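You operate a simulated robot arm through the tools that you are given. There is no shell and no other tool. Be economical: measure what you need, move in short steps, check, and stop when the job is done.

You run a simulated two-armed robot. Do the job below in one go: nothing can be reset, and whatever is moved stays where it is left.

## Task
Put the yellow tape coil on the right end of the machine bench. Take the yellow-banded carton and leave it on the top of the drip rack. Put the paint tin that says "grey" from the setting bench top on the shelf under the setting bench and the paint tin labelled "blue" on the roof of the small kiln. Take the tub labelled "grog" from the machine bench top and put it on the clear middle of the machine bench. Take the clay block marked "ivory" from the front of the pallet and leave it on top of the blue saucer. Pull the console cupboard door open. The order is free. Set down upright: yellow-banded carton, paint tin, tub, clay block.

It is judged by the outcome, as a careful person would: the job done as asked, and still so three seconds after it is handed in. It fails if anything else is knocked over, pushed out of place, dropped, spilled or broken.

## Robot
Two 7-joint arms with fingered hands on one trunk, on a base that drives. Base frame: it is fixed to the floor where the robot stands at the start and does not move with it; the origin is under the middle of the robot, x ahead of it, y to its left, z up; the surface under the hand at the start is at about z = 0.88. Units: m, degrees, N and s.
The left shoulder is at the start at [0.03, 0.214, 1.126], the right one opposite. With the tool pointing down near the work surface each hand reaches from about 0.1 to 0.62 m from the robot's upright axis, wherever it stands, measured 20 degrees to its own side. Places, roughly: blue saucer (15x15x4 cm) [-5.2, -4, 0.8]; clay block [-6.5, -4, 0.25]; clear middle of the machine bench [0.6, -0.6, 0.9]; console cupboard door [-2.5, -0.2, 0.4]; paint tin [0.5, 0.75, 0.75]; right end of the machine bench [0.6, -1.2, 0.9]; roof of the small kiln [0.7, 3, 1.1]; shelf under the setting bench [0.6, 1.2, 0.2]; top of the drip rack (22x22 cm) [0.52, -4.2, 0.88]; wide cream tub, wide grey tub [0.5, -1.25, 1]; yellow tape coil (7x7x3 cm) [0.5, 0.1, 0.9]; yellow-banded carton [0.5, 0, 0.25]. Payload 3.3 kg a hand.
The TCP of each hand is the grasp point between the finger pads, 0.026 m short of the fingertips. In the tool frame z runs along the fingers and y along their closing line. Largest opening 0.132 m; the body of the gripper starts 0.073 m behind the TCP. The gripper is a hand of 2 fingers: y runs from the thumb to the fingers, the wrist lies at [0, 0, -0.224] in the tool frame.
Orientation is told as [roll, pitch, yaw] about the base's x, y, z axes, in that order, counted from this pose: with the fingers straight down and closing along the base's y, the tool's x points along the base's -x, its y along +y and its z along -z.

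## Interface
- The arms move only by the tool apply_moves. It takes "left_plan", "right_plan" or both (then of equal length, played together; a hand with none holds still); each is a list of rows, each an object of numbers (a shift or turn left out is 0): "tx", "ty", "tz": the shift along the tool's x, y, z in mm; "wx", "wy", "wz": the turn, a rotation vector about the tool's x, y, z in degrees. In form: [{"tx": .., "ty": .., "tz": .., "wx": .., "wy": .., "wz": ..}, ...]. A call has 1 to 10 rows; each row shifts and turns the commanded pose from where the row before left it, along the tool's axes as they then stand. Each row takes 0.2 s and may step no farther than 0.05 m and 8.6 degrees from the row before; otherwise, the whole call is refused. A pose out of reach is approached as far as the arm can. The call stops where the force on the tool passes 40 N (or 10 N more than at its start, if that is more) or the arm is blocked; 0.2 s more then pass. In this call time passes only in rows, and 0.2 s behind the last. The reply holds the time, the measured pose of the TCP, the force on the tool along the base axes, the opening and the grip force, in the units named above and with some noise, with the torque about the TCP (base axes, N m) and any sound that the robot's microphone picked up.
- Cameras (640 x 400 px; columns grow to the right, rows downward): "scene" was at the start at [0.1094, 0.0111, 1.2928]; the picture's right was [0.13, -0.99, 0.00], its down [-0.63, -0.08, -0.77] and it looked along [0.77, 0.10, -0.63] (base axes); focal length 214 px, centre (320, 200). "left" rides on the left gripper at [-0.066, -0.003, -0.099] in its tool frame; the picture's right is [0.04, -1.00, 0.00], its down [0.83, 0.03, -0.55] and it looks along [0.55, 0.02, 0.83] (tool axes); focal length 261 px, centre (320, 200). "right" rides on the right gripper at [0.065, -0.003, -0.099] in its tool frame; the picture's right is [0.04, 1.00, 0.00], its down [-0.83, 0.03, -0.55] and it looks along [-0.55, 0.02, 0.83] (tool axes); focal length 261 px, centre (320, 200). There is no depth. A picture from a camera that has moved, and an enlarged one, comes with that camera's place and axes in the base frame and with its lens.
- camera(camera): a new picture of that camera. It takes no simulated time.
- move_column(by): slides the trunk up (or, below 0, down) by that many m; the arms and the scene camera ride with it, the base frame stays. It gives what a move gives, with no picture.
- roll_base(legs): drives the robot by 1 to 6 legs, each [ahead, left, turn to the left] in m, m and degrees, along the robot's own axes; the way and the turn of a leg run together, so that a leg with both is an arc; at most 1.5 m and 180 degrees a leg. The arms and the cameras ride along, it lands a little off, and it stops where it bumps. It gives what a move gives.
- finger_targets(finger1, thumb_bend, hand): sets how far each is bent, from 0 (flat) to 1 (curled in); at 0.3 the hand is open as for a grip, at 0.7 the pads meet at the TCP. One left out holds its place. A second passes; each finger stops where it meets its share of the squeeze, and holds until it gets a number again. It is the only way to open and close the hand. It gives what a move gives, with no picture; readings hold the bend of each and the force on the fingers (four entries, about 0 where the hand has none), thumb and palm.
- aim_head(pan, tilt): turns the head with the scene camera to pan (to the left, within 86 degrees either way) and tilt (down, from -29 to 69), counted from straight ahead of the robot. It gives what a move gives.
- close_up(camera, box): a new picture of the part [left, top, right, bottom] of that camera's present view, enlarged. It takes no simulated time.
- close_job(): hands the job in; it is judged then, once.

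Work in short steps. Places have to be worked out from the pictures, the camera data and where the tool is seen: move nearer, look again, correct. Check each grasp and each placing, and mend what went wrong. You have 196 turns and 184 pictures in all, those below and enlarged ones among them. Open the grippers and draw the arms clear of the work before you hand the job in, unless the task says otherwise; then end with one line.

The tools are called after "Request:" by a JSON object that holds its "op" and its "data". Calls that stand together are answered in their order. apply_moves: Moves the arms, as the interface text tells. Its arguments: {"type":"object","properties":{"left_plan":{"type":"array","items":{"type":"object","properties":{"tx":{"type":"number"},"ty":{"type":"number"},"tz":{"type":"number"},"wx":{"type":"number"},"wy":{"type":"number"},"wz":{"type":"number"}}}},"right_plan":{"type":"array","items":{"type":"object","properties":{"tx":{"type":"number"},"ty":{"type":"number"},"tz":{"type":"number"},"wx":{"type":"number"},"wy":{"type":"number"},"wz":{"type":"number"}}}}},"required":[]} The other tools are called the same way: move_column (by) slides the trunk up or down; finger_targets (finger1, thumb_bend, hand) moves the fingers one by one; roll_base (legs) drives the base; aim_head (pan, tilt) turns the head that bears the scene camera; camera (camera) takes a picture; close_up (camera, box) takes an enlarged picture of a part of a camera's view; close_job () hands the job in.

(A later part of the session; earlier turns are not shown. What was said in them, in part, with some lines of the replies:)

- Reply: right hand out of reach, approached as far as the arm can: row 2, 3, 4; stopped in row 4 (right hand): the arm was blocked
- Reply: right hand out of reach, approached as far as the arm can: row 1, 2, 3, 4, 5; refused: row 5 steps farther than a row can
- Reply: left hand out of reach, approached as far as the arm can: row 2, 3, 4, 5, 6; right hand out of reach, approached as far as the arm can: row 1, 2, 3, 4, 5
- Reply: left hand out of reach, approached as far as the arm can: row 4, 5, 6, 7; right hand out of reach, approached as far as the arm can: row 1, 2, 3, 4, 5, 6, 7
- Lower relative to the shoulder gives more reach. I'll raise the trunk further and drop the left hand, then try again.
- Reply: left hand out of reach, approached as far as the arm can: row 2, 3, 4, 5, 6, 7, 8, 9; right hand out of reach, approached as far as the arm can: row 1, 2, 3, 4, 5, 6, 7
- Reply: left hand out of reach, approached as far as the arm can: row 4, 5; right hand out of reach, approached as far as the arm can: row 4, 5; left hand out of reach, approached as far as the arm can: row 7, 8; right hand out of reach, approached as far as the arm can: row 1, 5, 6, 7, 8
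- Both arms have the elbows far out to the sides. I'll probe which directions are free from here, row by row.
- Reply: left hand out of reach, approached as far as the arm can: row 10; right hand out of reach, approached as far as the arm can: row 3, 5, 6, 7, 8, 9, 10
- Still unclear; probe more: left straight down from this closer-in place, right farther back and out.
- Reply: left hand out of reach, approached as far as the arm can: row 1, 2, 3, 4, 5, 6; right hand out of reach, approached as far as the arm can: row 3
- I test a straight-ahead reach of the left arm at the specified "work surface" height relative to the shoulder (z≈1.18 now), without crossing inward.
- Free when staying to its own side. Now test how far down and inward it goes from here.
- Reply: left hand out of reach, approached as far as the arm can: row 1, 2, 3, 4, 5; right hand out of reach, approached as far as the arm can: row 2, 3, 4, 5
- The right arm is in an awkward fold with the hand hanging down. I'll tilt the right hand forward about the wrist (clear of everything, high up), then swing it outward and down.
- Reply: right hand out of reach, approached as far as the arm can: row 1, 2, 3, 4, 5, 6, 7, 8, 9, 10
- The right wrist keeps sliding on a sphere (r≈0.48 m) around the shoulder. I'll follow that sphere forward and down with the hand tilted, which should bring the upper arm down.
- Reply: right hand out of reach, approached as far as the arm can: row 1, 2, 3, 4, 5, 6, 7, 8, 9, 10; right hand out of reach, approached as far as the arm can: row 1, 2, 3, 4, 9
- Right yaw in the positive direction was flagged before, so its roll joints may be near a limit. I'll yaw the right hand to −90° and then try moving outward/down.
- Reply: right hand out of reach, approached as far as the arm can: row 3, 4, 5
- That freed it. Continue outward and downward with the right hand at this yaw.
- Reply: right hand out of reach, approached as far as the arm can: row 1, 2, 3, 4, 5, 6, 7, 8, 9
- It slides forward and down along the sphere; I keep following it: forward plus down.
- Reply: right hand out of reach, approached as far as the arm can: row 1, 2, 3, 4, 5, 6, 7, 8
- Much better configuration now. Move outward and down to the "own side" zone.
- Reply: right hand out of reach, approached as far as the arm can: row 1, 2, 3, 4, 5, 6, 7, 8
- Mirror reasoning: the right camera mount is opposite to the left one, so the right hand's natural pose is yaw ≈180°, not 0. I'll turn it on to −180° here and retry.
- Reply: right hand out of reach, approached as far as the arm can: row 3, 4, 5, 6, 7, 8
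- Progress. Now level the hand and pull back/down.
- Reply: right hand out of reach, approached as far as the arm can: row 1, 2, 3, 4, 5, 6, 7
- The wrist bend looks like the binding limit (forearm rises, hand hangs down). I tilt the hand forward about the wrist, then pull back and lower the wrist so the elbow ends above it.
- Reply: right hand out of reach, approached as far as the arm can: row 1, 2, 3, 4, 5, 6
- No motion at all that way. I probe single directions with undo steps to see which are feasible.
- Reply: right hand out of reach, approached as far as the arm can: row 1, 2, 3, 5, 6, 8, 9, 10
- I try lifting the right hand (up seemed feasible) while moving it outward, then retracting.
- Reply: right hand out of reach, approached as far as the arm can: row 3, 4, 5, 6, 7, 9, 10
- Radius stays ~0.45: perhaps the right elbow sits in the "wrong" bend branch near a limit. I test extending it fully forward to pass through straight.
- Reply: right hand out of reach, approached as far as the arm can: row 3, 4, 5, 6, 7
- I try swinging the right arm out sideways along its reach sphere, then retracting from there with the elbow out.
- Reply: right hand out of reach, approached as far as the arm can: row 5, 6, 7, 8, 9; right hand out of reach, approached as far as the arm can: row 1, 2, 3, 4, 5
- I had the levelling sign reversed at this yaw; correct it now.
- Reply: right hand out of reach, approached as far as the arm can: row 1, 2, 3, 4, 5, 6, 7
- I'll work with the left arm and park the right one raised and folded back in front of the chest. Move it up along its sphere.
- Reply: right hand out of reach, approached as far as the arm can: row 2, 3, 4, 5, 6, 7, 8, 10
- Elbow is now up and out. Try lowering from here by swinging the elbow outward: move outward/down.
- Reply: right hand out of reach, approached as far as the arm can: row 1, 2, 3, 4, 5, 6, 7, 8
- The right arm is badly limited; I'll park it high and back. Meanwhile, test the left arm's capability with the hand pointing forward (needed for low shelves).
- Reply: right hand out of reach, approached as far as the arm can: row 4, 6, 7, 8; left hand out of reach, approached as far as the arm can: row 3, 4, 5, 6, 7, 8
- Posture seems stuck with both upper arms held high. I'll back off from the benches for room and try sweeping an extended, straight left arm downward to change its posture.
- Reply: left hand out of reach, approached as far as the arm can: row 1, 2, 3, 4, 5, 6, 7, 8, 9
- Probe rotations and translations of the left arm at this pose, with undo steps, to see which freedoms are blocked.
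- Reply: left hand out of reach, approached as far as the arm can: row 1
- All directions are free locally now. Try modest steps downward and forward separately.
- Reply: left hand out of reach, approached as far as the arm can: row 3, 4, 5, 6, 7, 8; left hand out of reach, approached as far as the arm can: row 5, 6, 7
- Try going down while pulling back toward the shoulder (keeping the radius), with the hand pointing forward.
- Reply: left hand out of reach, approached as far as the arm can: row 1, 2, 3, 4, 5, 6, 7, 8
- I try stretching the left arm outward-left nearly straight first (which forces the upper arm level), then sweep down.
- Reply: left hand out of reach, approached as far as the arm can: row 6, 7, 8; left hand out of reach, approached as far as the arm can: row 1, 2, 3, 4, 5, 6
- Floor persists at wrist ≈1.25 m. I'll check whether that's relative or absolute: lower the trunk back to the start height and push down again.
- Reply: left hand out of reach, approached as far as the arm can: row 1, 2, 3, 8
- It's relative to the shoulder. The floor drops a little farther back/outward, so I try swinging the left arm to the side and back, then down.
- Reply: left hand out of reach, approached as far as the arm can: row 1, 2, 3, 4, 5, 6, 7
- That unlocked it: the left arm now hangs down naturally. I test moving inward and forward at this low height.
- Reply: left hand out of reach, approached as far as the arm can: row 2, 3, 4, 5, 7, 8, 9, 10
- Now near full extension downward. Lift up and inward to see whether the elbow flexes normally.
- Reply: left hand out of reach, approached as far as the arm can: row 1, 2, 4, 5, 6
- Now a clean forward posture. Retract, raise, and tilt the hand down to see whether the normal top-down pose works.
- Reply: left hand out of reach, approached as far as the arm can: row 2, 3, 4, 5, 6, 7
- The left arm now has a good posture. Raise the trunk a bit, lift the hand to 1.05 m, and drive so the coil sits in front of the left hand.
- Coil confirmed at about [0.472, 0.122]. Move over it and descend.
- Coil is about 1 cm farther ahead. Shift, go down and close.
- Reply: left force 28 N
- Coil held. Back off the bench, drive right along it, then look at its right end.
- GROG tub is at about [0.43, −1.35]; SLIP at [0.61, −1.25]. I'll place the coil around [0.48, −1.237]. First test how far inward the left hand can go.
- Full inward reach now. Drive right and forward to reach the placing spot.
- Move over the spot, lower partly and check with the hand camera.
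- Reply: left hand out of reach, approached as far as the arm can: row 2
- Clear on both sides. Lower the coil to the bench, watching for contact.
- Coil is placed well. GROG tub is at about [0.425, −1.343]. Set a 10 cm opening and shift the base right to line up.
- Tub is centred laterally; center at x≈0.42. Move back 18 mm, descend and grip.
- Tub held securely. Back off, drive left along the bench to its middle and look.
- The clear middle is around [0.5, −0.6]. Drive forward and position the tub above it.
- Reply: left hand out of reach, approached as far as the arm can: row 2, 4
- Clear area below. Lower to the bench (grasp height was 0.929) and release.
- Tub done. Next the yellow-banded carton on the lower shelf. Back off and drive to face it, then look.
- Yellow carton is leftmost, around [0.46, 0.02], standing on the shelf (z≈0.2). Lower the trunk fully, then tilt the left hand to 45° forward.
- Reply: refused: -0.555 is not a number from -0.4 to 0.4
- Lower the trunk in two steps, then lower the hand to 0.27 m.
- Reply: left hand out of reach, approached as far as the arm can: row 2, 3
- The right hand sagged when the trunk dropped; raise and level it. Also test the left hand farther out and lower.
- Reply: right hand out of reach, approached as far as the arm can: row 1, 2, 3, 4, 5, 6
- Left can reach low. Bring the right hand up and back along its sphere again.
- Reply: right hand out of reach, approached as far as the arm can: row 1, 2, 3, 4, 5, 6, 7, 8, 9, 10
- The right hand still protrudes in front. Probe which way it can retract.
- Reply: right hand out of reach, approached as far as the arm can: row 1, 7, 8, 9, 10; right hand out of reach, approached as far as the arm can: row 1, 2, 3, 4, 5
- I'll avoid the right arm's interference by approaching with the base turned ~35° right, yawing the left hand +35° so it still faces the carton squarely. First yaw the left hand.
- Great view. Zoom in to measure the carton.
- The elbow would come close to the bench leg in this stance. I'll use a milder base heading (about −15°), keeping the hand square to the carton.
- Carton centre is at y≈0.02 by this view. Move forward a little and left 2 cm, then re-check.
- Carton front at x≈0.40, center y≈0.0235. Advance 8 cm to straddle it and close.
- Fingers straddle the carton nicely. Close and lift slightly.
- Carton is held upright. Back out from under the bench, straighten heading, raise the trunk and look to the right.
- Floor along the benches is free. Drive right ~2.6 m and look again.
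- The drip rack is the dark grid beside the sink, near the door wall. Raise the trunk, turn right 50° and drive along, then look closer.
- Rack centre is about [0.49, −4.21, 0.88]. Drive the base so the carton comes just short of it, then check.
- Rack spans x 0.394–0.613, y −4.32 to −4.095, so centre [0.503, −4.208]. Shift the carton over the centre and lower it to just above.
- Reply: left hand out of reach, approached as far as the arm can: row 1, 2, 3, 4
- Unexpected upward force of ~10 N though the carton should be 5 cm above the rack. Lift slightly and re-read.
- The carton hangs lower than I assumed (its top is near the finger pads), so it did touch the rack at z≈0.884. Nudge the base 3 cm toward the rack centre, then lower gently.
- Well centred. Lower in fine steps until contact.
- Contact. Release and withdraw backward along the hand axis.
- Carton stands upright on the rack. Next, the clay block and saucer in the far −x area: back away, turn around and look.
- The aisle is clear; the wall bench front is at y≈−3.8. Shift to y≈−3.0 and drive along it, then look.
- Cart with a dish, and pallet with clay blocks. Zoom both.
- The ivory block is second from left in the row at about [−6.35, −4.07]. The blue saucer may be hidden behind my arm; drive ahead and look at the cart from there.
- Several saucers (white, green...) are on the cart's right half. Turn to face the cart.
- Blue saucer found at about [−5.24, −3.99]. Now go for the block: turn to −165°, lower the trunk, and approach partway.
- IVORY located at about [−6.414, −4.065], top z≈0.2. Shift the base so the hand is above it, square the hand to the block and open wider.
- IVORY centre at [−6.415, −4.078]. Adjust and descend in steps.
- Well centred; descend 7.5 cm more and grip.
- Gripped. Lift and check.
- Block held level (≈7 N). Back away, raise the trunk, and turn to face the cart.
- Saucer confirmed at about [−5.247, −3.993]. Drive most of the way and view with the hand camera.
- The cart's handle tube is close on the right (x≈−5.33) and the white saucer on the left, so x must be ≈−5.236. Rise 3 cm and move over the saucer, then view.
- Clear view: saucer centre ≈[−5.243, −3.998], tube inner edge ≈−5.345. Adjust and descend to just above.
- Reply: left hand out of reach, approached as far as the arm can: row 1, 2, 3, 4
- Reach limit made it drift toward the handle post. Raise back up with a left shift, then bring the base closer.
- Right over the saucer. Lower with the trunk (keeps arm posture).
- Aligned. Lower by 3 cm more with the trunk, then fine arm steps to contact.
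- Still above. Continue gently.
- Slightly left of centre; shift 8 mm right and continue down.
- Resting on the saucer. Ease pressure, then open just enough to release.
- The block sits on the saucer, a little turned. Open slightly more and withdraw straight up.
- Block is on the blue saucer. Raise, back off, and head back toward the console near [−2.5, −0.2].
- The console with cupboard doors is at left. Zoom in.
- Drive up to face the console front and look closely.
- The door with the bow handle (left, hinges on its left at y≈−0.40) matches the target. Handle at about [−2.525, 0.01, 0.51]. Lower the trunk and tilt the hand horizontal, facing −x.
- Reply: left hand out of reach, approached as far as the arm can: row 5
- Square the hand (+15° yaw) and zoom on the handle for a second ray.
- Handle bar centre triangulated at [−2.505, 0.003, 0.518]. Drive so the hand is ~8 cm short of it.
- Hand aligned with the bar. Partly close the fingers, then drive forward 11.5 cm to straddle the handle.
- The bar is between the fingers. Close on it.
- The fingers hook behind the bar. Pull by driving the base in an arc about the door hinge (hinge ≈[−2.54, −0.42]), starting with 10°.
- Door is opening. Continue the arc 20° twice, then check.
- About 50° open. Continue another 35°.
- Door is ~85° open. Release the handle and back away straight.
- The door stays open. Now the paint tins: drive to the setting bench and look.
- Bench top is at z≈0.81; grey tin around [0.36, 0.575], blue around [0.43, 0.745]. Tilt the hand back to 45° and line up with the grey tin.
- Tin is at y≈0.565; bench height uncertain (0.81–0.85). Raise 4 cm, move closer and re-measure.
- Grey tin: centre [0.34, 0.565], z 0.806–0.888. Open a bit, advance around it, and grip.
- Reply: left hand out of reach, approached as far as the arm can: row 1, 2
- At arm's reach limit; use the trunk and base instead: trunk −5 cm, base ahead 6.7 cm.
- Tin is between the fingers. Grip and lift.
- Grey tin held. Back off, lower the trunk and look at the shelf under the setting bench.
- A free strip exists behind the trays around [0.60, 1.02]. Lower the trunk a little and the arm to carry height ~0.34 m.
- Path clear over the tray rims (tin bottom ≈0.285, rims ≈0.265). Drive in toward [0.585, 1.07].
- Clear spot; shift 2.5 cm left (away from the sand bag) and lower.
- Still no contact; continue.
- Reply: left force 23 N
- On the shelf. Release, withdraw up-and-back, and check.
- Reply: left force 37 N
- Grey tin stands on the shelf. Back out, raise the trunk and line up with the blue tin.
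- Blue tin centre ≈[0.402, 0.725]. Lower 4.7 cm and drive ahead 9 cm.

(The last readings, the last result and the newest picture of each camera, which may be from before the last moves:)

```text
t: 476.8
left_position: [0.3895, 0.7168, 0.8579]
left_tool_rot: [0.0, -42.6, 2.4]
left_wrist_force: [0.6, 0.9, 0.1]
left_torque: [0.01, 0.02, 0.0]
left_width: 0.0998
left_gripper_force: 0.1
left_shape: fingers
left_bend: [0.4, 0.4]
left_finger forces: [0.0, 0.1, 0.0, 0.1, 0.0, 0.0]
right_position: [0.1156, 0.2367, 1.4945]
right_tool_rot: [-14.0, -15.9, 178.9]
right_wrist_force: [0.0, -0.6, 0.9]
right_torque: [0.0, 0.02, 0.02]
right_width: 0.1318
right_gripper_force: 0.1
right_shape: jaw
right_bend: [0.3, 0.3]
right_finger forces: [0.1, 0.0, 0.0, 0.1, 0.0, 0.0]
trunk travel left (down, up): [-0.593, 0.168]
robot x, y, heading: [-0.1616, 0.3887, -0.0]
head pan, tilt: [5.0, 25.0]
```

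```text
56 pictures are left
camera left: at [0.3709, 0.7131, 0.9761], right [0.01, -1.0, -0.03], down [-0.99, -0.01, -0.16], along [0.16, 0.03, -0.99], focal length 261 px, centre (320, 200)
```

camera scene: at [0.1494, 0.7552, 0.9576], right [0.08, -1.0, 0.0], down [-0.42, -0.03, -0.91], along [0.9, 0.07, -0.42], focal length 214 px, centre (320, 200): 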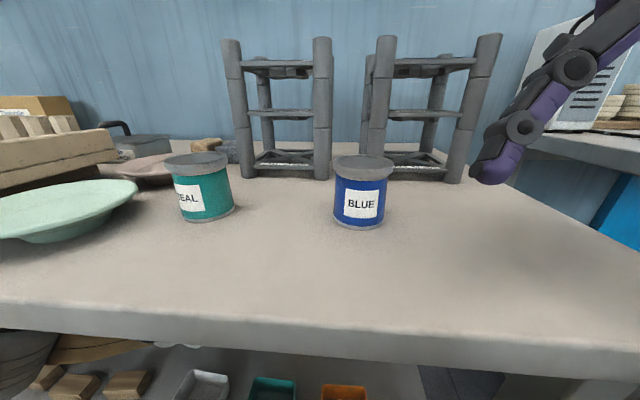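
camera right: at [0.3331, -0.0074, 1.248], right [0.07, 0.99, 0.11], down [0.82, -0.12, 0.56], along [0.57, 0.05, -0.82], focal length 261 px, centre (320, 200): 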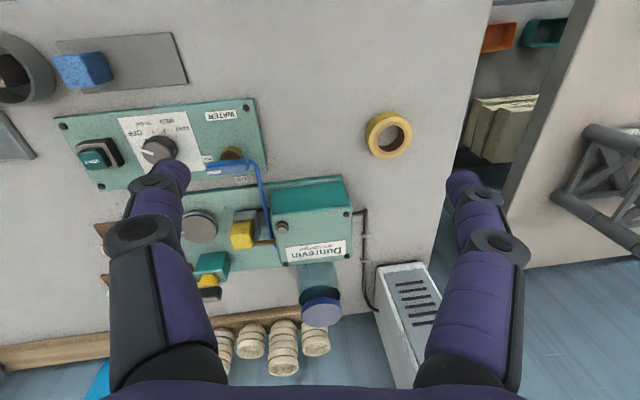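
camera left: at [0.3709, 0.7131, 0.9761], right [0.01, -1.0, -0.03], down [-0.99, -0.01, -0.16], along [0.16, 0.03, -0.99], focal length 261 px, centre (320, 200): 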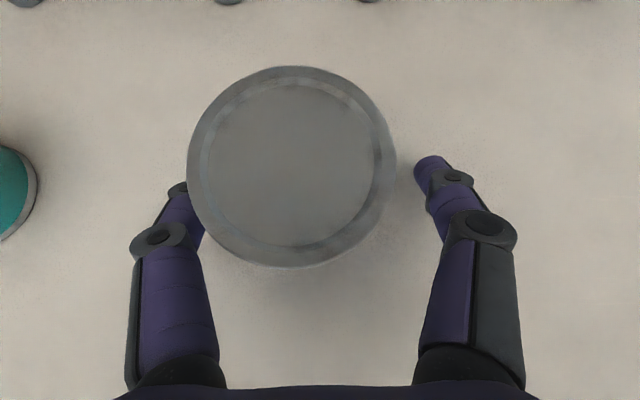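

Shift 9 mm left and grip; lift with the trunk.

Request:
{"op": "apply_moves", "data": {"left_plan": [{"ty": 9}]}}

Request:
{"op": "finger_targets", "data": {"hand": "left", "finger1": 0.7, "thumb_bend": 0.7}}

Request:
{"op": "move_column", "data": {"by": 0.12}}

Request:
{"op": "camera", "data": {"camera": "left"}}

```text
t: 477.2
left_position: [0.3868, 0.7251, 0.8585]
left_tool_rot: [-0.1, -42.8, 2.4]
left_wrist_force: [-0.4, 0.0, 0.0]
left_torque: [0.02, -0.04, 0.0]
left_width: 0.0999
left_gripper_force: 0.1
left_shape: fingers
left_bend: [0.4, 0.4]
left_finger forces: [0.0, 0.0, 0.0, 0.1, 0.0, 0.0]
right_position: [0.1142, 0.2373, 1.4951]
right_tool_rot: [-14.0, -16.0, 178.9]
right_wrist_force: [-0.5, -0.3, -0.4]
right_torque: [0.01, 0.0, -0.01]
right_width: 0.1318
right_gripper_force: 0.1
right_shape: jaw
right_bend: [0.3, 0.3]
right_finger forces: [0.0, 0.1, 0.0, 0.0, 0.0, 0.0]
trunk travel left (down, up): [-0.593, 0.168]
robot x, y, heading: [-0.162, 0.3847, 0.1]
head pan, tilt: [5.0, 25.0]
```

```text
t: 478.2
left_position: [0.387, 0.7259, 0.8569]
left_tool_rot: [0.1, -42.7, 2.3]
left_wrist_force: [-0.3, 1.2, -0.9]
left_torque: [-0.02, 0.01, 0.02]
left_width: 0.0569
left_gripper_force: 14.5
left_shape: fingers
left_bend: [0.5, 0.62]
left_finger forces: [14.9, 0.0, 0.0, 0.1, 14.7, 0.0]
right_position: [0.1146, 0.2364, 1.4945]
right_tool_rot: [-14.0, -15.9, 178.8]
right_wrist_force: [0.1, -0.2, -0.2]
right_torque: [-0.03, -0.03, -0.03]
right_width: 0.1317
right_gripper_force: 0.1
right_shape: jaw
right_bend: [0.3, 0.3]
right_finger forces: [0.1, 0.0, 0.0, 0.0, 0.1, 0.0]
trunk travel left (down, up): [-0.593, 0.168]
robot x, y, heading: [-0.1631, 0.3935, 0.0]
head pan, tilt: [5.0, 25.0]
```

```text
t: 479.7
left_position: [0.3882, 0.7257, 0.9781]
left_tool_rot: [0.2, -42.7, 2.4]
left_wrist_force: [-1.0, 0.2, -2.0]
left_torque: [-0.02, 0.01, 0.01]
left_width: 0.0576
left_gripper_force: 14.8
left_shape: fingers
left_bend: [0.5, 0.62]
left_finger forces: [14.9, 0.0, 0.1, 0.0, 14.8, 0.0]
right_position: [0.1163, 0.2374, 1.6142]
right_tool_rot: [-14.0, -15.9, 178.9]
right_wrist_force: [-0.4, -0.7, 0.3]
right_torque: [0.0, 0.02, 0.01]
right_width: 0.1319
right_gripper_force: 0.1
right_shape: jaw
right_bend: [0.3, 0.3]
right_finger forces: [0.0, 0.0, 0.0, 0.0, 0.0, 0.0]
trunk travel left (down, up): [-0.713, 0.048]
robot x, y, heading: [-0.1625, 0.3862, 0.0]
head pan, tilt: [5.0, 25.0]
```

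```text
55 pictures are left
camera left: at [0.3696, 0.7223, 1.0963], right [0.01, -1.0, -0.03], down [-0.99, -0.01, -0.16], along [0.16, 0.03, -0.99], focal length 261 px, centre (320, 200)
```

left: 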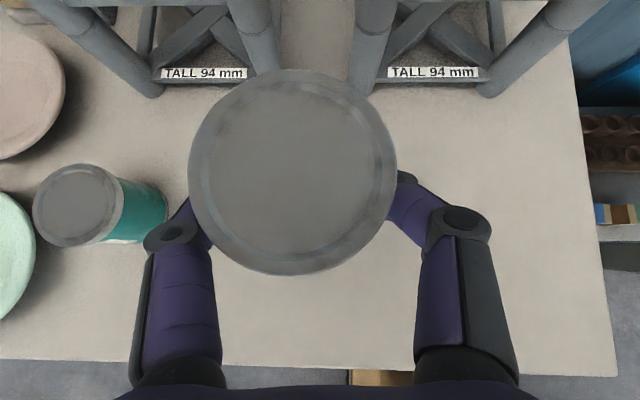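

Solid grip. Back off and drive left toward the kiln, then look.

Request:
{"op": "roll_base", "data": {"legs": [[-0.45, 0, 0], [0, 1.3, 0], [0, 0.3, 0]]}}

Request:
{"op": "aim_head", "data": {"pan": 25, "tilt": 25}}

Request:
{"op": "camera", "data": {"camera": "scene"}}

```text
t: 490.2
left_position: [-0.077, 2.3542, 0.9784]
left_tool_rot: [-0.1, -42.7, 3.9]
left_wrist_force: [0.8, 0.9, -2.3]
left_torque: [0.0, 0.02, 0.02]
left_width: 0.0572
left_gripper_force: 14.6
left_shape: fingers
left_bend: [0.5, 0.62]
left_finger forces: [14.8, 0.1, 0.0, 0.0, 14.7, 0.1]
right_position: [-0.3392, 1.8587, 1.614]
right_tool_rot: [-14.0, -15.9, -179.6]
right_wrist_force: [1.1, -0.1, -0.7]
right_torque: [0.0, 0.01, 0.0]
right_width: 0.1323
right_gripper_force: 0.0
right_shape: jaw
right_bend: [0.3, 0.3]
right_finger forces: [0.0, 0.1, 0.0, 0.1, 0.0, 0.0]
trunk travel left (down, up): [-0.713, 0.048]
robot x, y, heading: [-0.6181, 2.001, 1.3]
head pan, tilt: [5.0, 25.0]
```

```text
t: 491.1
left_position: [-0.0774, 2.3525, 0.9785]
left_tool_rot: [0.1, -42.8, 3.8]
left_wrist_force: [0.6, -1.0, -2.3]
left_torque: [-0.04, 0.01, -0.03]
left_width: 0.0572
left_gripper_force: 15.0
left_shape: fingers
left_bend: [0.5, 0.62]
left_finger forces: [14.8, 0.0, 0.0, 0.0, 14.7, 0.0]
right_position: [-0.3384, 1.8549, 1.6144]
right_tool_rot: [-14.1, -16.0, -179.7]
right_wrist_force: [-0.1, 0.0, 0.2]
right_torque: [0.0, -0.05, -0.03]
right_width: 0.1319
right_gripper_force: 0.0
right_shape: jaw
right_bend: [0.3, 0.3]
right_finger forces: [0.0, 0.1, 0.0, 0.0, 0.1, 0.0]
trunk travel left (down, up): [-0.713, 0.048]
robot x, y, heading: [-0.6212, 2.0004, 1.3]
head pan, tilt: [25.0, 25.0]
```

```text
54 pictures are left
camera scene: at [-0.5276, 2.0416, 1.6206], right [0.44, -0.9, 0.0], down [-0.38, -0.19, -0.91], along [0.81, 0.4, -0.42], focal length 214 px, centre (320, 200)
```

scene: 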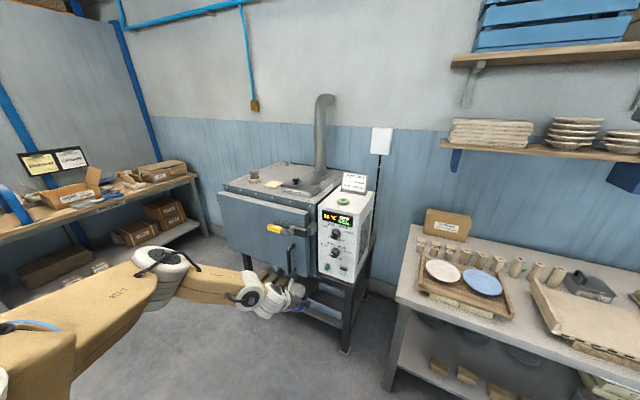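

Request:
{"op": "close_up", "data": {"camera": "scene", "box": [200, 140, 390, 260]}}

```text
3.33 times, centred on (295, 200) of scene
camera zoom: at [-0.5276, 2.0416, 1.6206], right [0.44, -0.9, 0.0], down [-0.38, -0.19, -0.91], along [0.81, 0.4, -0.42], focal length 715 px, centre (403, 200)
```

zoom: 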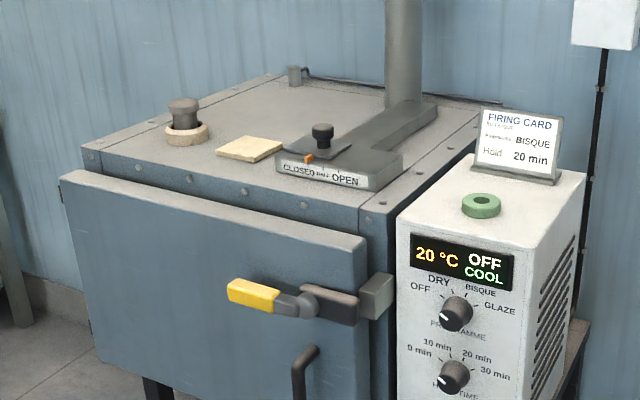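

Free spot on the roof around [0.72, 2.97] (behind the tile, left of the damper bar). Raise the hand and align in y.

Request:
{"op": "apply_moves", "data": {"left_plan": [{"tx": -27, "tz": -29}, {"tx": -27, "tz": -29}, {"tx": -27, "tz": -29}, {"tx": -27, "tz": -29}, {"tx": -27, "tz": -29}, {"tx": -27, "tz": -29}]}}

Request:
{"op": "roll_base", "data": {"legs": [[0, 0.61, -1.3], [0.42, 0, 0]]}}

Request:
{"op": "camera", "data": {"camera": "scene"}}

Request:
{"op": "camera", "data": {"camera": "left"}}

```text
t: 492.4
left_position: [-0.0727, 2.3527, 1.2169]
left_tool_rot: [0.1, -42.6, 3.9]
left_wrist_force: [0.1, 0.1, -2.4]
left_torque: [-0.03, -0.01, 0.02]
left_width: 0.0571
left_gripper_force: 15.0
left_shape: fingers
left_bend: [0.5, 0.63]
left_finger forces: [14.8, 0.1, 0.0, 0.0, 14.7, 0.1]
right_position: [-0.3382, 1.8568, 1.6142]
right_tool_rot: [-14.1, -15.9, -179.5]
right_wrist_force: [0.5, 0.5, -0.6]
right_torque: [0.02, -0.04, 0.02]
right_width: 0.132
right_gripper_force: 0.1
right_shape: jaw
right_bend: [0.3, 0.3]
right_finger forces: [0.0, 0.0, 0.0, 0.0, 0.0, 0.1]
trunk travel left (down, up): [-0.713, 0.048]
robot x, y, heading: [-0.6209, 2.0015, 1.2]
head pan, tilt: [25.0, 25.0]
```

```text
t: 498.1
left_position: [0.3359, 2.9649, 1.2149]
left_tool_rot: [0.1, -42.6, 3.2]
left_wrist_force: [-0.1, 0.0, -2.5]
left_torque: [-0.02, 0.06, 0.0]
left_width: 0.0573
left_gripper_force: 14.9
left_shape: fingers
left_bend: [0.5, 0.63]
left_finger forces: [14.8, 0.1, 0.1, 0.0, 14.7, 0.0]
right_position: [0.0635, 2.4714, 1.6147]
right_tool_rot: [-14.1, -15.9, 179.6]
right_wrist_force: [1.2, -0.4, -0.6]
right_torque: [-0.01, -0.01, 0.0]
right_width: 0.1318
right_gripper_force: 0.1
right_shape: jaw
right_bend: [0.3, 0.3]
right_finger forces: [0.0, 0.1, 0.1, 0.1, 0.1, 0.0]
trunk travel left (down, up): [-0.713, 0.048]
robot x, y, heading: [-0.2119, 2.6205, 0.6]
head pan, tilt: [25.0, 25.0]
```

```text
52 pictures are left
camera scene: at [-0.1229, 2.6588, 1.6205], right [0.43, -0.9, 0.0], down [-0.38, -0.18, -0.91], along [0.82, 0.39, -0.42], focal length 214 px, centre (320, 200)
```

scene: 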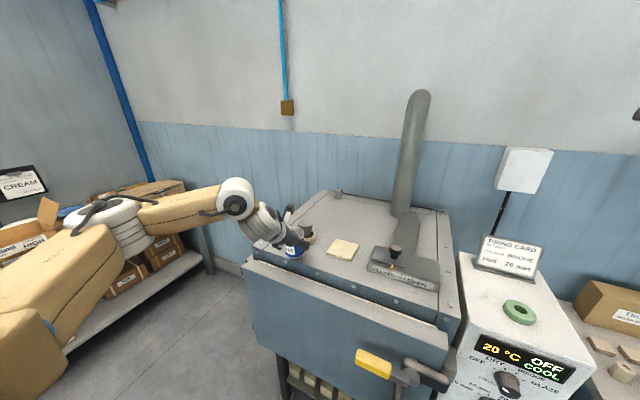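

```text
51 pictures are left
camera left: at [0.3174, 2.9605, 1.3339], right [0.03, -1.0, -0.03], down [-0.99, -0.02, -0.16], along [0.16, 0.03, -0.99], focal length 261 px, centre (320, 200)
```

left: 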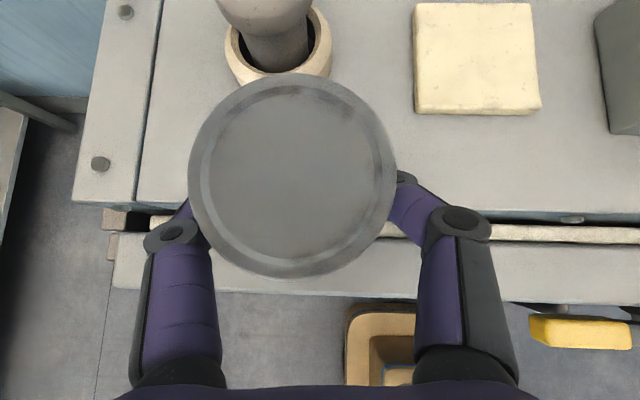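

The plug is directly in the way from the front, and the door handle protrudes. I'll approach from the front-left at −45° with the tin raised higher.

Request:
{"op": "move_column", "data": {"by": 0.045}}

Request:
{"op": "apply_moves", "data": {"left_plan": [{"tx": -20, "tz": -22}, {"tx": -20, "tz": -22}]}}

Request:
{"op": "roll_base", "data": {"legs": [[-0.25, 0, 0], [0, 0.56, 0], [0, 0, -45.6], [0.24, 0.23, 0]]}}

Request:
{"op": "aim_head", "data": {"pan": 5, "tilt": 35}}

Request:
{"op": "camera", "data": {"camera": "scene"}}

Request:
{"op": "camera", "data": {"camera": "left"}}

```text
t: 498.9
left_position: [0.3343, 2.9647, 1.2604]
left_tool_rot: [0.1, -42.7, 3.1]
left_wrist_force: [-0.6, -0.9, -2.1]
left_torque: [-0.02, 0.04, 0.0]
left_width: 0.0573
left_gripper_force: 15.3
left_shape: fingers
left_bend: [0.5, 0.63]
left_finger forces: [14.8, 0.1, 0.1, 0.0, 14.6, 0.0]
right_position: [0.0627, 2.4718, 1.6604]
right_tool_rot: [-14.2, -15.9, 179.7]
right_wrist_force: [0.5, -1.2, -0.1]
right_torque: [0.01, -0.01, 0.03]
right_width: 0.1318
right_gripper_force: 0.1
right_shape: jaw
right_bend: [0.3, 0.3]
right_finger forces: [0.1, 0.1, 0.0, 0.0, 0.0, 0.0]
trunk travel left (down, up): [-0.758, 0.003]
robot x, y, heading: [-0.2174, 2.6166, 0.9]
head pan, tilt: [25.0, 25.0]
```

```text
t: 499.5
left_position: [0.3334, 2.9658, 1.321]
left_tool_rot: [0.1, -42.6, 3.1]
left_wrist_force: [0.4, 1.0, -2.4]
left_torque: [-0.07, 0.01, -0.03]
left_width: 0.0571
left_gripper_force: 14.7
left_shape: fingers
left_bend: [0.5, 0.63]
left_finger forces: [14.7, 0.0, 0.0, 0.0, 14.6, 0.0]
right_position: [0.0641, 2.4702, 1.6595]
right_tool_rot: [-14.1, -15.9, 179.7]
right_wrist_force: [0.4, -0.4, 0.0]
right_torque: [-0.01, -0.01, 0.02]
right_width: 0.1319
right_gripper_force: 0.0
right_shape: jaw
right_bend: [0.3, 0.3]
right_finger forces: [0.0, 0.0, 0.0, 0.1, 0.0, 0.1]
trunk travel left (down, up): [-0.758, 0.003]
robot x, y, heading: [-0.2148, 2.6219, 0.8]
head pan, tilt: [25.0, 25.0]
```

```text
t: 508.1
left_position: [0.4895, 2.9868, 1.3207]
left_tool_rot: [0.2, -42.8, -44.5]
left_wrist_force: [0.0, 0.2, -2.9]
left_torque: [-0.02, 0.02, 0.01]
left_width: 0.057
left_gripper_force: 15.0
left_shape: fingers
left_bend: [0.5, 0.63]
left_finger forces: [14.7, 0.1, 0.0, 0.0, 14.6, 0.0]
right_position: [-0.0593, 2.8547, 1.6599]
right_tool_rot: [-14.1, -15.8, 132.1]
right_wrist_force: [-0.4, -0.3, 0.5]
right_torque: [0.02, 0.01, -0.03]
right_width: 0.1321
right_gripper_force: 0.0
right_shape: jaw
right_bend: [0.3, 0.3]
right_finger forces: [0.1, 0.1, 0.1, 0.1, 0.1, 0.0]
trunk travel left (down, up): [-0.758, 0.003]
robot x, y, heading: [-0.1395, 3.1601, -46.8]
head pan, tilt: [25.0, 25.0]
```

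```text
t: 508.9
left_position: [0.4892, 2.9869, 1.3204]
left_tool_rot: [0.2, -42.7, -44.4]
left_wrist_force: [0.6, -0.1, -1.6]
left_torque: [-0.01, 0.0, 0.04]
left_width: 0.057
left_gripper_force: 14.9
left_shape: fingers
left_bend: [0.5, 0.63]
left_finger forces: [14.7, 0.0, 0.1, 0.0, 14.6, 0.0]
right_position: [-0.0589, 2.8532, 1.6599]
right_tool_rot: [-14.1, -15.8, 132.2]
right_wrist_force: [-0.2, -0.3, -0.7]
right_torque: [-0.05, -0.01, -0.01]
right_width: 0.132
right_gripper_force: 0.1
right_shape: jaw
right_bend: [0.3, 0.3]
right_finger forces: [0.0, 0.0, 0.1, 0.0, 0.0, 0.0]
trunk travel left (down, up): [-0.758, 0.003]
robot x, y, heading: [-0.1458, 3.1629, -46.6]
head pan, tilt: [5.0, 35.0]
```

```text
50 pictures are left
camera scene: at [-0.067, 3.0935, 1.6499], right [-0.67, -0.75, 0.0], down [-0.43, 0.38, -0.82], along [0.61, -0.55, -0.57], focal length 214 px, centre (320, 200)
```

scene: 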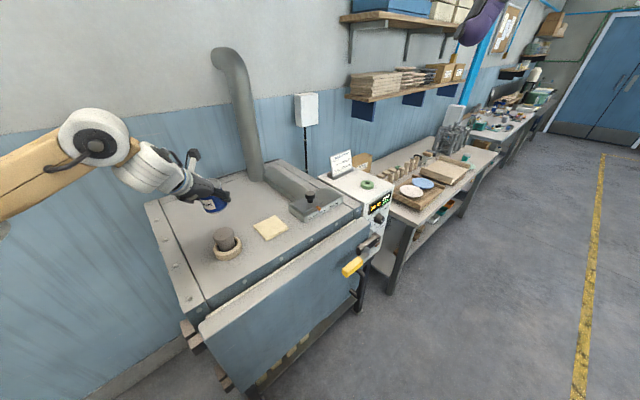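

```text
49 pictures are left
camera left: at [0.4737, 2.9984, 1.4389], right [-0.72, -0.69, -0.03], down [-0.68, 0.71, -0.16], along [0.13, -0.09, -0.99], focal length 261 px, centre (320, 200)
```

left: 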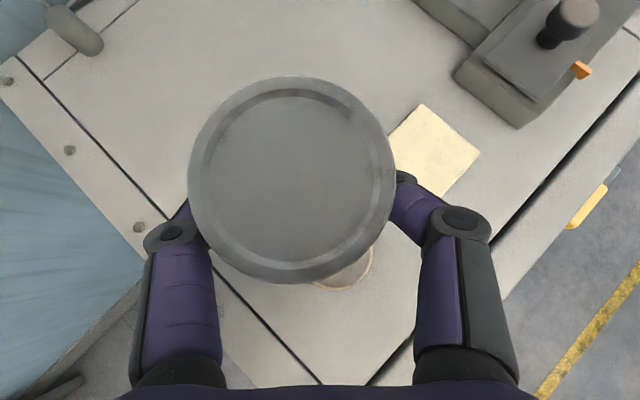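

Clear spot ahead at about [0.63, 2.90]. Move base 5 cm and extend the arm over it.

Request:
{"op": "roll_base", "data": {"legs": [[0.05, 0, 0]]}}

Request:
{"op": "apply_moves", "data": {"left_plan": [{"tx": -24.4, "tz": 22.7, "ty": 11.7}, {"tx": -24.4, "tz": 22.7, "ty": 11.7}, {"tx": -24.4, "tz": 22.7, "ty": 11.7}]}}

Request:
{"op": "move_column", "data": {"by": -0.08}}

Request:
{"op": "camera", "data": {"camera": "left"}}

Request:
{"op": "camera", "data": {"camera": "scene"}}

```text
t: 509.8
left_position: [0.523, 2.9508, 1.3205]
left_tool_rot: [0.1, -42.7, -44.4]
left_wrist_force: [0.2, -0.2, -3.1]
left_torque: [-0.04, 0.04, -0.01]
left_width: 0.0568
left_gripper_force: 14.6
left_shape: fingers
left_bend: [0.5, 0.63]
left_finger forces: [14.7, 0.0, 0.0, 0.1, 14.6, 0.0]
right_position: [-0.0237, 2.8169, 1.6607]
right_tool_rot: [-14.0, -15.9, 132.2]
right_wrist_force: [0.1, -0.2, 0.5]
right_torque: [0.0, 0.02, -0.02]
right_width: 0.1316
right_gripper_force: 0.0
right_shape: jaw
right_bend: [0.3, 0.3]
right_finger forces: [0.0, 0.0, 0.1, 0.0, 0.1, 0.0]
trunk travel left (down, up): [-0.758, 0.003]
robot x, y, heading: [-0.1055, 3.1261, -46.5]
head pan, tilt: [5.0, 35.0]
```

```text
t: 510.6
left_position: [0.622, 2.9049, 1.3218]
left_tool_rot: [0.1, -42.5, -44.6]
left_wrist_force: [0.5, -0.2, -2.4]
left_torque: [-0.01, -0.01, 0.03]
left_width: 0.0572
left_gripper_force: 14.6
left_shape: fingers
left_bend: [0.5, 0.63]
left_finger forces: [14.7, 0.1, 0.0, 0.0, 14.6, 0.0]
right_position: [-0.0237, 2.8153, 1.6591]
right_tool_rot: [-14.0, -15.9, 132.2]
right_wrist_force: [0.5, 0.5, -0.5]
right_torque: [0.0, -0.01, 0.0]
right_width: 0.1321
right_gripper_force: 0.0
right_shape: jaw
right_bend: [0.3, 0.3]
right_finger forces: [0.0, 0.0, 0.0, 0.1, 0.1, 0.1]
trunk travel left (down, up): [-0.758, 0.003]
robot x, y, heading: [-0.1018, 3.1234, -46.7]
head pan, tilt: [5.0, 35.0]
```

```text
t: 511.8
left_position: [0.62, 2.9067, 1.2398]
left_tool_rot: [0.1, -42.7, -44.4]
left_wrist_force: [-0.1, -0.2, -1.9]
left_torque: [-0.03, 0.06, -0.01]
left_width: 0.057
left_gripper_force: 14.7
left_shape: fingers
left_bend: [0.5, 0.63]
left_finger forces: [14.7, 0.0, 0.0, 0.1, 14.6, 0.0]
right_position: [-0.0249, 2.8175, 1.5796]
right_tool_rot: [-14.1, -15.7, 132.2]
right_wrist_force: [0.6, 0.4, -0.3]
right_torque: [0.0, -0.01, 0.0]
right_width: 0.1321
right_gripper_force: 0.0
right_shape: jaw
right_bend: [0.3, 0.3]
right_finger forces: [0.0, 0.1, 0.0, 0.1, 0.0, 0.1]
trunk travel left (down, up): [-0.678, 0.083]
robot x, y, heading: [-0.104, 3.1225, -46.9]
head pan, tilt: [5.0, 35.0]
```

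```text
48 pictures are left
camera left: at [0.6042, 2.9174, 1.3587], right [-0.72, -0.69, -0.03], down [-0.68, 0.71, -0.16], along [0.13, -0.09, -0.99], focal length 261 px, centre (320, 200)
```

left: 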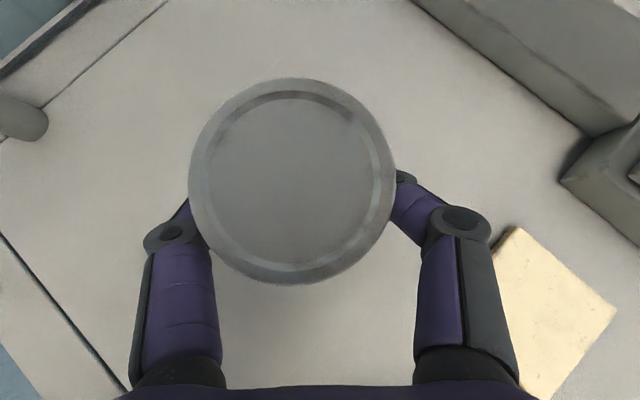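

```text
47 pictures are left
camera scene: at [-0.0323, 3.0565, 1.5699], right [-0.67, -0.75, 0.0], down [-0.43, 0.38, -0.82], along [0.61, -0.55, -0.57], focal length 214 px, centre (320, 200)
```

scene: 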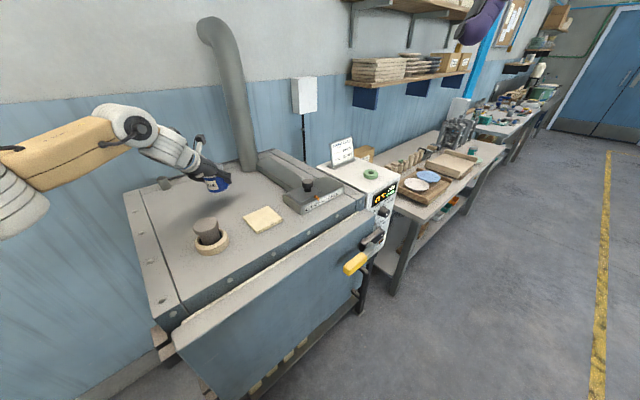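

Spot is clear all round. Lower with the trunk then fine steps.

Request:
{"op": "move_column", "data": {"by": -0.035}}

Request:
{"op": "apply_moves", "data": {"left_plan": [{"tx": 2.7, "tz": 2.9}, {"tx": 2.7, "tz": 2.9}]}}

Request:
{"op": "apply_moves", "data": {"left_plan": [{"tx": 2, "tz": 2.2}, {"tx": 2, "tz": 2.2}]}}

Request:
{"op": "close_up", "data": {"camera": "scene", "box": [140, 130, 300, 260]}}

```text
t: 512.6
left_position: [0.6195, 2.9072, 1.206]
left_tool_rot: [0.1, -42.7, -44.4]
left_wrist_force: [-0.3, -0.1, -2.1]
left_torque: [0.0, 0.03, -0.01]
left_width: 0.0572
left_gripper_force: 14.7
left_shape: fingers
left_bend: [0.5, 0.63]
left_finger forces: [14.8, 0.0, 0.1, 0.1, 14.6, 0.1]
right_position: [-0.0251, 2.8172, 1.5447]
right_tool_rot: [-14.1, -16.0, 132.2]
right_wrist_force: [0.7, 0.3, -0.6]
right_torque: [-0.03, -0.03, -0.01]
right_width: 0.1318
right_gripper_force: 0.1
right_shape: jaw
right_bend: [0.3, 0.3]
right_finger forces: [0.0, 0.1, 0.0, 0.0, 0.1, 0.0]
trunk travel left (down, up): [-0.643, 0.118]
robot x, y, heading: [-0.1035, 3.1208, -46.8]
head pan, tilt: [5.0, 35.0]
```

```text
t: 513.2
left_position: [0.6189, 2.9069, 1.1978]
left_tool_rot: [0.1, -42.7, -44.4]
left_wrist_force: [-0.6, 0.0, -1.9]
left_torque: [-0.03, 0.02, -0.01]
left_width: 0.0573
left_gripper_force: 14.9
left_shape: fingers
left_bend: [0.5, 0.63]
left_finger forces: [14.8, 0.1, 0.1, 0.0, 14.6, 0.0]
right_position: [-0.0242, 2.8166, 1.5451]
right_tool_rot: [-14.1, -15.8, 132.1]
right_wrist_force: [0.3, -0.3, 1.0]
right_torque: [0.01, 0.02, -0.04]
right_width: 0.1318
right_gripper_force: 0.0
right_shape: jaw
right_bend: [0.3, 0.3]
right_finger forces: [0.1, 0.0, 0.0, 0.0, 0.0, 0.0]
trunk travel left (down, up): [-0.643, 0.118]
robot x, y, heading: [-0.105, 3.1204, -46.8]
head pan, tilt: [5.0, 35.0]
```

```text
t: 513.8
left_position: [0.62, 2.9062, 1.1916]
left_tool_rot: [0.1, -42.7, -44.4]
left_wrist_force: [0.0, 0.1, -1.5]
left_torque: [0.01, 0.01, 0.0]
left_width: 0.057
left_gripper_force: 14.6
left_shape: fingers
left_bend: [0.5, 0.63]
left_finger forces: [14.8, 0.1, 0.0, 0.0, 14.5, 0.0]
right_position: [-0.0232, 2.8167, 1.5452]
right_tool_rot: [-14.1, -15.9, 132.0]
right_wrist_force: [0.0, 0.0, -0.3]
right_torque: [0.0, 0.0, -0.03]
right_width: 0.1318
right_gripper_force: 0.0
right_shape: jaw
right_bend: [0.3, 0.3]
right_finger forces: [0.1, 0.1, 0.0, 0.0, 0.1, 0.0]
trunk travel left (down, up): [-0.643, 0.118]
robot x, y, heading: [-0.1047, 3.1217, -46.8]
head pan, tilt: [5.0, 35.0]
```

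```text
3.08 times, centred on (220, 195) of scene
camera zoom: at [-0.0316, 3.0559, 1.5348], right [-0.67, -0.75, 0.0], down [-0.43, 0.38, -0.82], along [0.61, -0.55, -0.57], focal length 660 px, centre (628, 215)
```

zoom: 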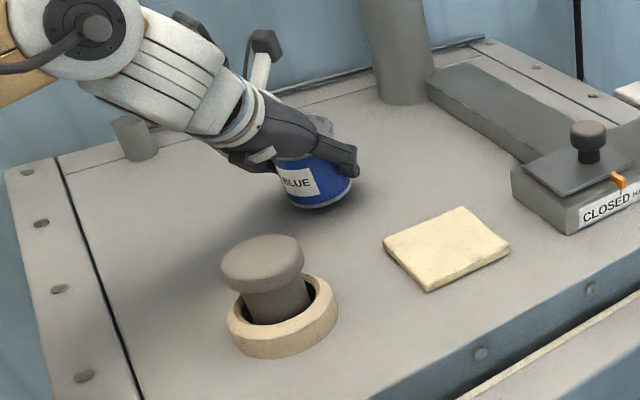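

Request:
{"op": "apply_moves", "data": {"left_plan": [{"tx": 2.7, "tz": 2.9}, {"tx": 2.7, "tz": 2.9}]}}

Request:
{"op": "apply_moves", "data": {"left_plan": [{"tx": 2.7, "tz": 2.9}, {"tx": 2, "tz": 2.2}]}}

Request:
{"op": "apply_moves", "data": {"left_plan": [{"tx": 2, "tz": 2.2}, {"tx": 2, "tz": 2.2}]}}

```text
t: 514.4
left_position: [0.6191, 2.9067, 1.1823]
left_tool_rot: [0.1, -42.5, -44.4]
left_wrist_force: [-0.2, 0.1, -2.3]
left_torque: [-0.01, 0.01, -0.04]
left_width: 0.0571
left_gripper_force: 14.5
left_shape: fingers
left_bend: [0.5, 0.63]
left_finger forces: [14.9, 0.0, 0.0, 0.0, 14.6, 0.0]
right_position: [-0.0233, 2.8176, 1.5449]
right_tool_rot: [-14.1, -15.9, 132.2]
right_wrist_force: [-0.4, -0.4, -0.5]
right_torque: [0.03, 0.02, 0.05]
right_width: 0.1319
right_gripper_force: 0.0
right_shape: jaw
right_bend: [0.3, 0.3]
right_finger forces: [0.1, 0.0, 0.0, 0.1, 0.0, 0.0]
trunk travel left (down, up): [-0.643, 0.118]
robot x, y, heading: [-0.1022, 3.1227, -46.8]
head pan, tilt: [5.0, 35.0]
```

```text
t: 515.0
left_position: [0.6202, 2.9046, 1.177]
left_tool_rot: [0.0, -42.8, -44.5]
left_wrist_force: [0.7, -0.7, 1.3]
left_torque: [0.02, -0.1, -0.07]
left_width: 0.0572
left_gripper_force: 14.6
left_shape: fingers
left_bend: [0.5, 0.63]
left_finger forces: [14.9, 0.0, 0.0, 0.0, 14.9, 0.0]
right_position: [-0.024, 2.8173, 1.5448]
right_tool_rot: [-14.1, -15.9, 132.3]
right_wrist_force: [-0.4, -0.1, 0.2]
right_torque: [-0.02, 0.01, 0.02]
right_width: 0.1317
right_gripper_force: 0.2
right_shape: jaw
right_bend: [0.3, 0.3]
right_finger forces: [0.0, 0.1, 0.0, 0.1, 0.1, 0.1]
trunk travel left (down, up): [-0.643, 0.118]
robot x, y, heading: [-0.1074, 3.124, -46.8]
head pan, tilt: [5.0, 35.0]
```

```text
t: 515.6
left_position: [0.6177, 2.9045, 1.175]
left_tool_rot: [0.0, -43.0, -44.3]
left_wrist_force: [2.4, -2.8, 17.3]
left_torque: [0.03, -0.43, -0.09]
left_width: 0.057
left_gripper_force: 15.8
left_shape: fingers
left_bend: [0.5, 0.63]
left_finger forces: [15.5, 0.0, 0.0, 0.0, 15.1, 0.0]
right_position: [-0.0261, 2.817, 1.5448]
right_tool_rot: [-14.2, -15.9, 132.2]
right_wrist_force: [0.1, -0.1, -1.0]
right_torque: [0.01, 0.02, 0.03]
right_width: 0.1318
right_gripper_force: 0.0
right_shape: jaw
right_bend: [0.3, 0.3]
right_finger forces: [0.0, 0.0, 0.0, 0.0, 0.0, 0.0]
trunk travel left (down, up): [-0.643, 0.118]
robot x, y, heading: [-0.1017, 3.1226, -46.6]
head pan, tilt: [5.0, 35.0]
```

Contact at roof. Ease slightly, release and withdraw along the hand axis, high enough to clear the plug.

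Request:
{"op": "apply_moves", "data": {"left_plan": [{"tx": -1.5, "tz": -1.6}]}}

Request:
{"op": "finger_targets", "data": {"hand": "left", "finger1": 0.38, "thumb_bend": 0.38}}

Request:
{"op": "apply_moves", "data": {"left_plan": [{"tz": -20}, {"tz": -35}, {"tz": -40}, {"tx": -27, "tz": -29}, {"tx": -27, "tz": -29}]}}

Request:
{"op": "camera", "data": {"camera": "left"}}

Request:
{"op": "close_up", "data": {"camera": "scene", "box": [140, 130, 300, 260]}}

```text
t: 516.0
left_position: [0.6181, 2.9048, 1.1752]
left_tool_rot: [0.1, -42.8, -44.5]
left_wrist_force: [2.6, -1.4, 17.4]
left_torque: [0.01, -0.35, -0.05]
left_width: 0.0573
left_gripper_force: 15.4
left_shape: fingers
left_bend: [0.5, 0.64]
left_finger forces: [15.6, 0.1, 0.0, 0.0, 15.0, 0.0]
right_position: [-0.0261, 2.8173, 1.5447]
right_tool_rot: [-14.2, -15.8, 132.3]
right_wrist_force: [0.0, 0.2, -0.3]
right_torque: [0.02, 0.02, 0.0]
right_width: 0.1321
right_gripper_force: 0.1
right_shape: jaw
right_bend: [0.3, 0.3]
right_finger forces: [0.0, 0.0, 0.1, 0.0, 0.0, 0.0]
trunk travel left (down, up): [-0.643, 0.118]
robot x, y, heading: [-0.1032, 3.1231, -46.9]
head pan, tilt: [5.0, 35.0]
```

```text
t: 517.0
left_position: [0.6194, 2.9047, 1.1728]
left_tool_rot: [0.2, -42.7, -44.4]
left_wrist_force: [-0.4, 0.3, 0.1]
left_torque: [0.02, 0.02, -0.02]
left_width: 0.1069
left_gripper_force: 0.1
left_shape: fingers
left_bend: [0.38, 0.38]
left_finger forces: [0.0, 0.1, 0.1, 0.1, 0.0, 0.1]
right_position: [-0.024, 2.8169, 1.5445]
right_tool_rot: [-14.1, -15.8, 132.2]
right_wrist_force: [-0.3, -0.2, 0.1]
right_torque: [-0.01, 0.01, 0.01]
right_width: 0.1319
right_gripper_force: 0.1
right_shape: jaw
right_bend: [0.3, 0.3]
right_finger forces: [0.0, 0.0, 0.1, 0.1, 0.0, 0.1]
trunk travel left (down, up): [-0.643, 0.118]
robot x, y, heading: [-0.105, 3.1263, -46.8]
head pan, tilt: [5.0, 35.0]
```

```text
t: 518.2
left_position: [0.5749, 2.9497, 1.3219]
left_tool_rot: [0.1, -42.6, -44.4]
left_wrist_force: [0.6, -0.8, -0.1]
left_torque: [-0.06, 0.02, 0.0]
left_width: 0.1067
left_gripper_force: 0.0
left_shape: fingers
left_bend: [0.38, 0.38]
left_finger forces: [0.0, 0.0, 0.0, 0.1, 0.0, 0.1]
right_position: [-0.0249, 2.8181, 1.5455]
right_tool_rot: [-14.1, -15.8, 132.2]
right_wrist_force: [0.2, 0.3, 1.0]
right_torque: [0.04, -0.01, 0.0]
right_width: 0.1316
right_gripper_force: 0.0
right_shape: jaw
right_bend: [0.3, 0.3]
right_finger forces: [0.0, 0.1, 0.1, 0.0, 0.0, 0.0]
trunk travel left (down, up): [-0.643, 0.118]
robot x, y, heading: [-0.1047, 3.1236, -46.9]
head pan, tilt: [5.0, 35.0]
```

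```text
45 pictures are left
camera left: at [0.5604, 2.9608, 1.4395], right [-0.72, -0.69, -0.03], down [-0.68, 0.71, -0.16], along [0.13, -0.09, -0.99], focal length 261 px, centre (320, 200)
```

left: 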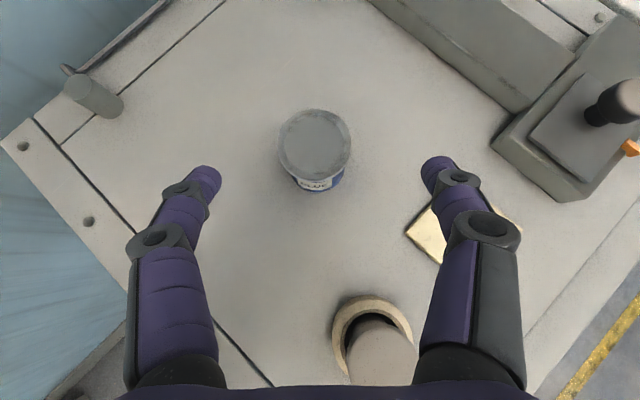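

```text
3.08 times, centred on (220, 195) of scene
camera zoom: at [-0.0329, 3.0562, 1.5349], right [-0.67, -0.75, 0.0], down [-0.43, 0.38, -0.82], along [0.61, -0.55, -0.57], focal length 660 px, centre (628, 215)
```

zoom: 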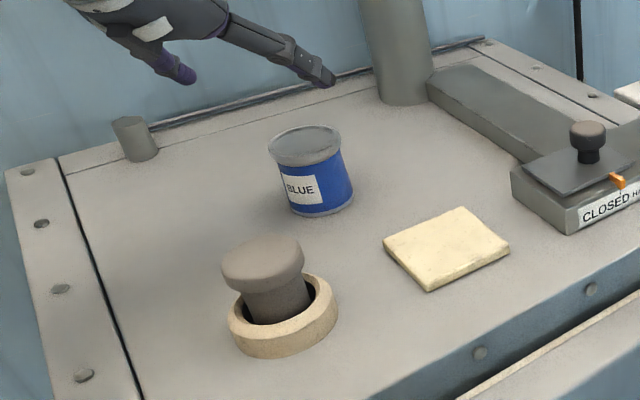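

Blue tin stands upright on the kiln roof. Back away, and take a final look at the door.

Request:
{"op": "roll_base", "data": {"legs": [[-0.6, 0, 0], [0, 0, -80]]}}

Request:
{"op": "aim_head", "data": {"pan": -25, "tilt": 20}}

Request:
{"op": "camera", "data": {"camera": "scene"}}

Request:
{"op": "aim_head", "data": {"pan": 60, "tilt": 20}}

Request:
{"op": "camera", "data": {"camera": "scene"}}

```text
t: 525.0
left_position: [-0.5683, 2.8637, 1.3209]
left_tool_rot: [0.0, -42.7, -124.7]
left_wrist_force: [0.9, 0.7, -0.6]
left_torque: [-0.02, 0.03, -0.04]
left_width: 0.1067
left_gripper_force: 0.0
left_shape: fingers
left_bend: [0.38, 0.38]
left_finger forces: [0.0, 0.0, 0.0, 0.0, 0.0, 0.0]
right_position: [-0.8014, 3.4343, 1.5441]
right_tool_rot: [-14.1, -15.9, 51.8]
right_wrist_force: [0.2, -0.3, 0.4]
right_torque: [-0.01, 0.0, 0.0]
right_width: 0.1321
right_gripper_force: 0.1
right_shape: jaw
right_bend: [0.3, 0.3]
right_finger forces: [0.0, 0.0, 0.0, 0.0, 0.1, 0.1]
trunk travel left (down, up): [-0.643, 0.118]
robot x, y, heading: [-0.5118, 3.5623, -127.0]
head pan, tilt: [5.0, 35.0]
```

```text
t: 526.0
left_position: [-0.5688, 2.8648, 1.32]
left_tool_rot: [0.2, -42.8, -124.6]
left_wrist_force: [-0.3, 0.0, -0.2]
left_torque: [0.03, -0.01, -0.01]
left_width: 0.1067
left_gripper_force: 0.1
left_shape: fingers
left_bend: [0.38, 0.38]
left_finger forces: [0.1, 0.1, 0.0, 0.1, 0.1, 0.0]
right_position: [-0.8, 3.4333, 1.5459]
right_tool_rot: [-14.1, -15.9, 51.9]
right_wrist_force: [0.2, -0.1, -0.4]
right_torque: [-0.03, 0.02, 0.05]
right_width: 0.132
right_gripper_force: 0.0
right_shape: jaw
right_bend: [0.3, 0.3]
right_finger forces: [0.1, 0.1, 0.0, 0.0, 0.0, 0.1]
trunk travel left (down, up): [-0.643, 0.118]
robot x, y, heading: [-0.5152, 3.5658, -127.0]
head pan, tilt: [-25.0, 20.0]
```

```text
43 pictures are left
camera scene: at [-0.6023, 3.5118, 1.5586], right [-0.47, 0.88, 0.0], down [0.3, 0.16, -0.94], along [-0.83, -0.44, -0.34], focal length 214 px, centre (320, 200)
```

scene: 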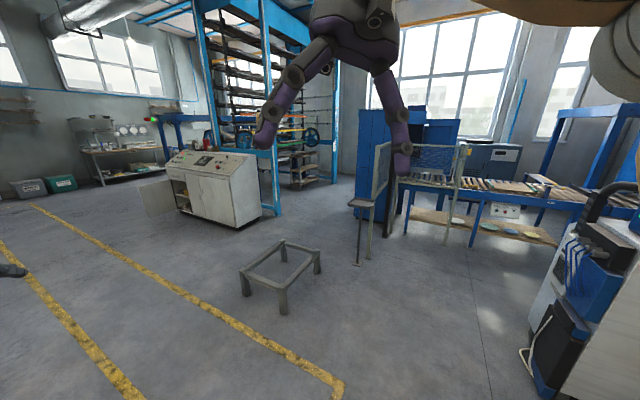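

```text
t: 527.5
left_position: [-0.5676, 2.8632, 1.3194]
left_tool_rot: [0.2, -42.6, -124.8]
left_wrist_force: [0.1, -0.4, 0.3]
left_torque: [-0.05, 0.02, -0.01]
left_width: 0.1068
left_gripper_force: 0.1
left_shape: fingers
left_bend: [0.38, 0.38]
left_finger forces: [0.1, 0.0, 0.0, 0.0, 0.0, 0.0]
right_position: [-0.8001, 3.4337, 1.5435]
right_tool_rot: [-14.2, -15.9, 51.8]
right_wrist_force: [-0.6, -0.3, 0.8]
right_torque: [0.02, 0.0, 0.04]
right_width: 0.1319
right_gripper_force: 0.0
right_shape: jaw
right_bend: [0.3, 0.3]
right_finger forces: [0.0, 0.0, 0.1, 0.0, 0.1, 0.0]
trunk travel left (down, up): [-0.643, 0.118]
robot x, y, heading: [-0.5138, 3.564, -127.1]
head pan, tilt: [60.0, 20.0]
```

```text
42 pictures are left
camera scene: at [-0.4839, 3.4696, 1.5587], right [-0.92, -0.39, 0.0], down [-0.13, 0.32, -0.94], along [0.36, -0.87, -0.34], focal length 214 px, centre (320, 200)
```

scene: 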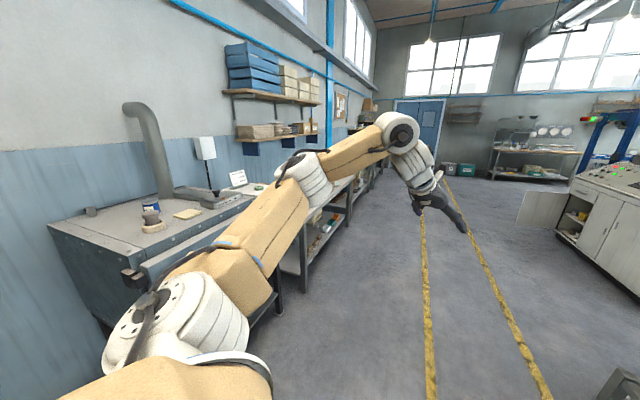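

All seven parts are done: the door stays open, the items stand where asked, and both hands are open and clear. I hand in the job.

Request:
{"op": "finger_targets", "data": {"hand": "left", "finger1": 0.3, "thumb_bend": 0.3}}

Request:
{"op": "close_job", "data": {}}

```text
t: 528.5
left_position: [-0.569, 2.8646, 1.3207]
left_tool_rot: [0.1, -42.7, -124.7]
left_wrist_force: [0.2, -0.1, 0.6]
left_torque: [0.02, 0.01, 0.04]
left_width: 0.1329
left_gripper_force: 0.1
left_shape: fingers
left_bend: [0.3, 0.3]
left_finger forces: [0.0, 0.1, 0.0, 0.0, 0.1, 0.0]
right_position: [-0.7998, 3.4346, 1.5456]
right_tool_rot: [-14.1, -15.9, 51.8]
right_wrist_force: [0.0, 0.3, 0.3]
right_torque: [0.0, 0.0, 0.01]
right_width: 0.1321
right_gripper_force: 0.0
right_shape: jaw
right_bend: [0.3, 0.3]
right_finger forces: [0.0, 0.0, 0.0, 0.1, 0.0, 0.1]
trunk travel left (down, up): [-0.643, 0.118]
robot x, y, heading: [-0.5111, 3.565, -127.1]
head pan, tilt: [60.0, 20.0]
```

```text
The job is handed in.
```

All seven parts are done and handed in: the coil, carton, grey tin, blue tin, grog tub and ivory block are set down where asked, and the console cupboard door is pulled open (about 85°).
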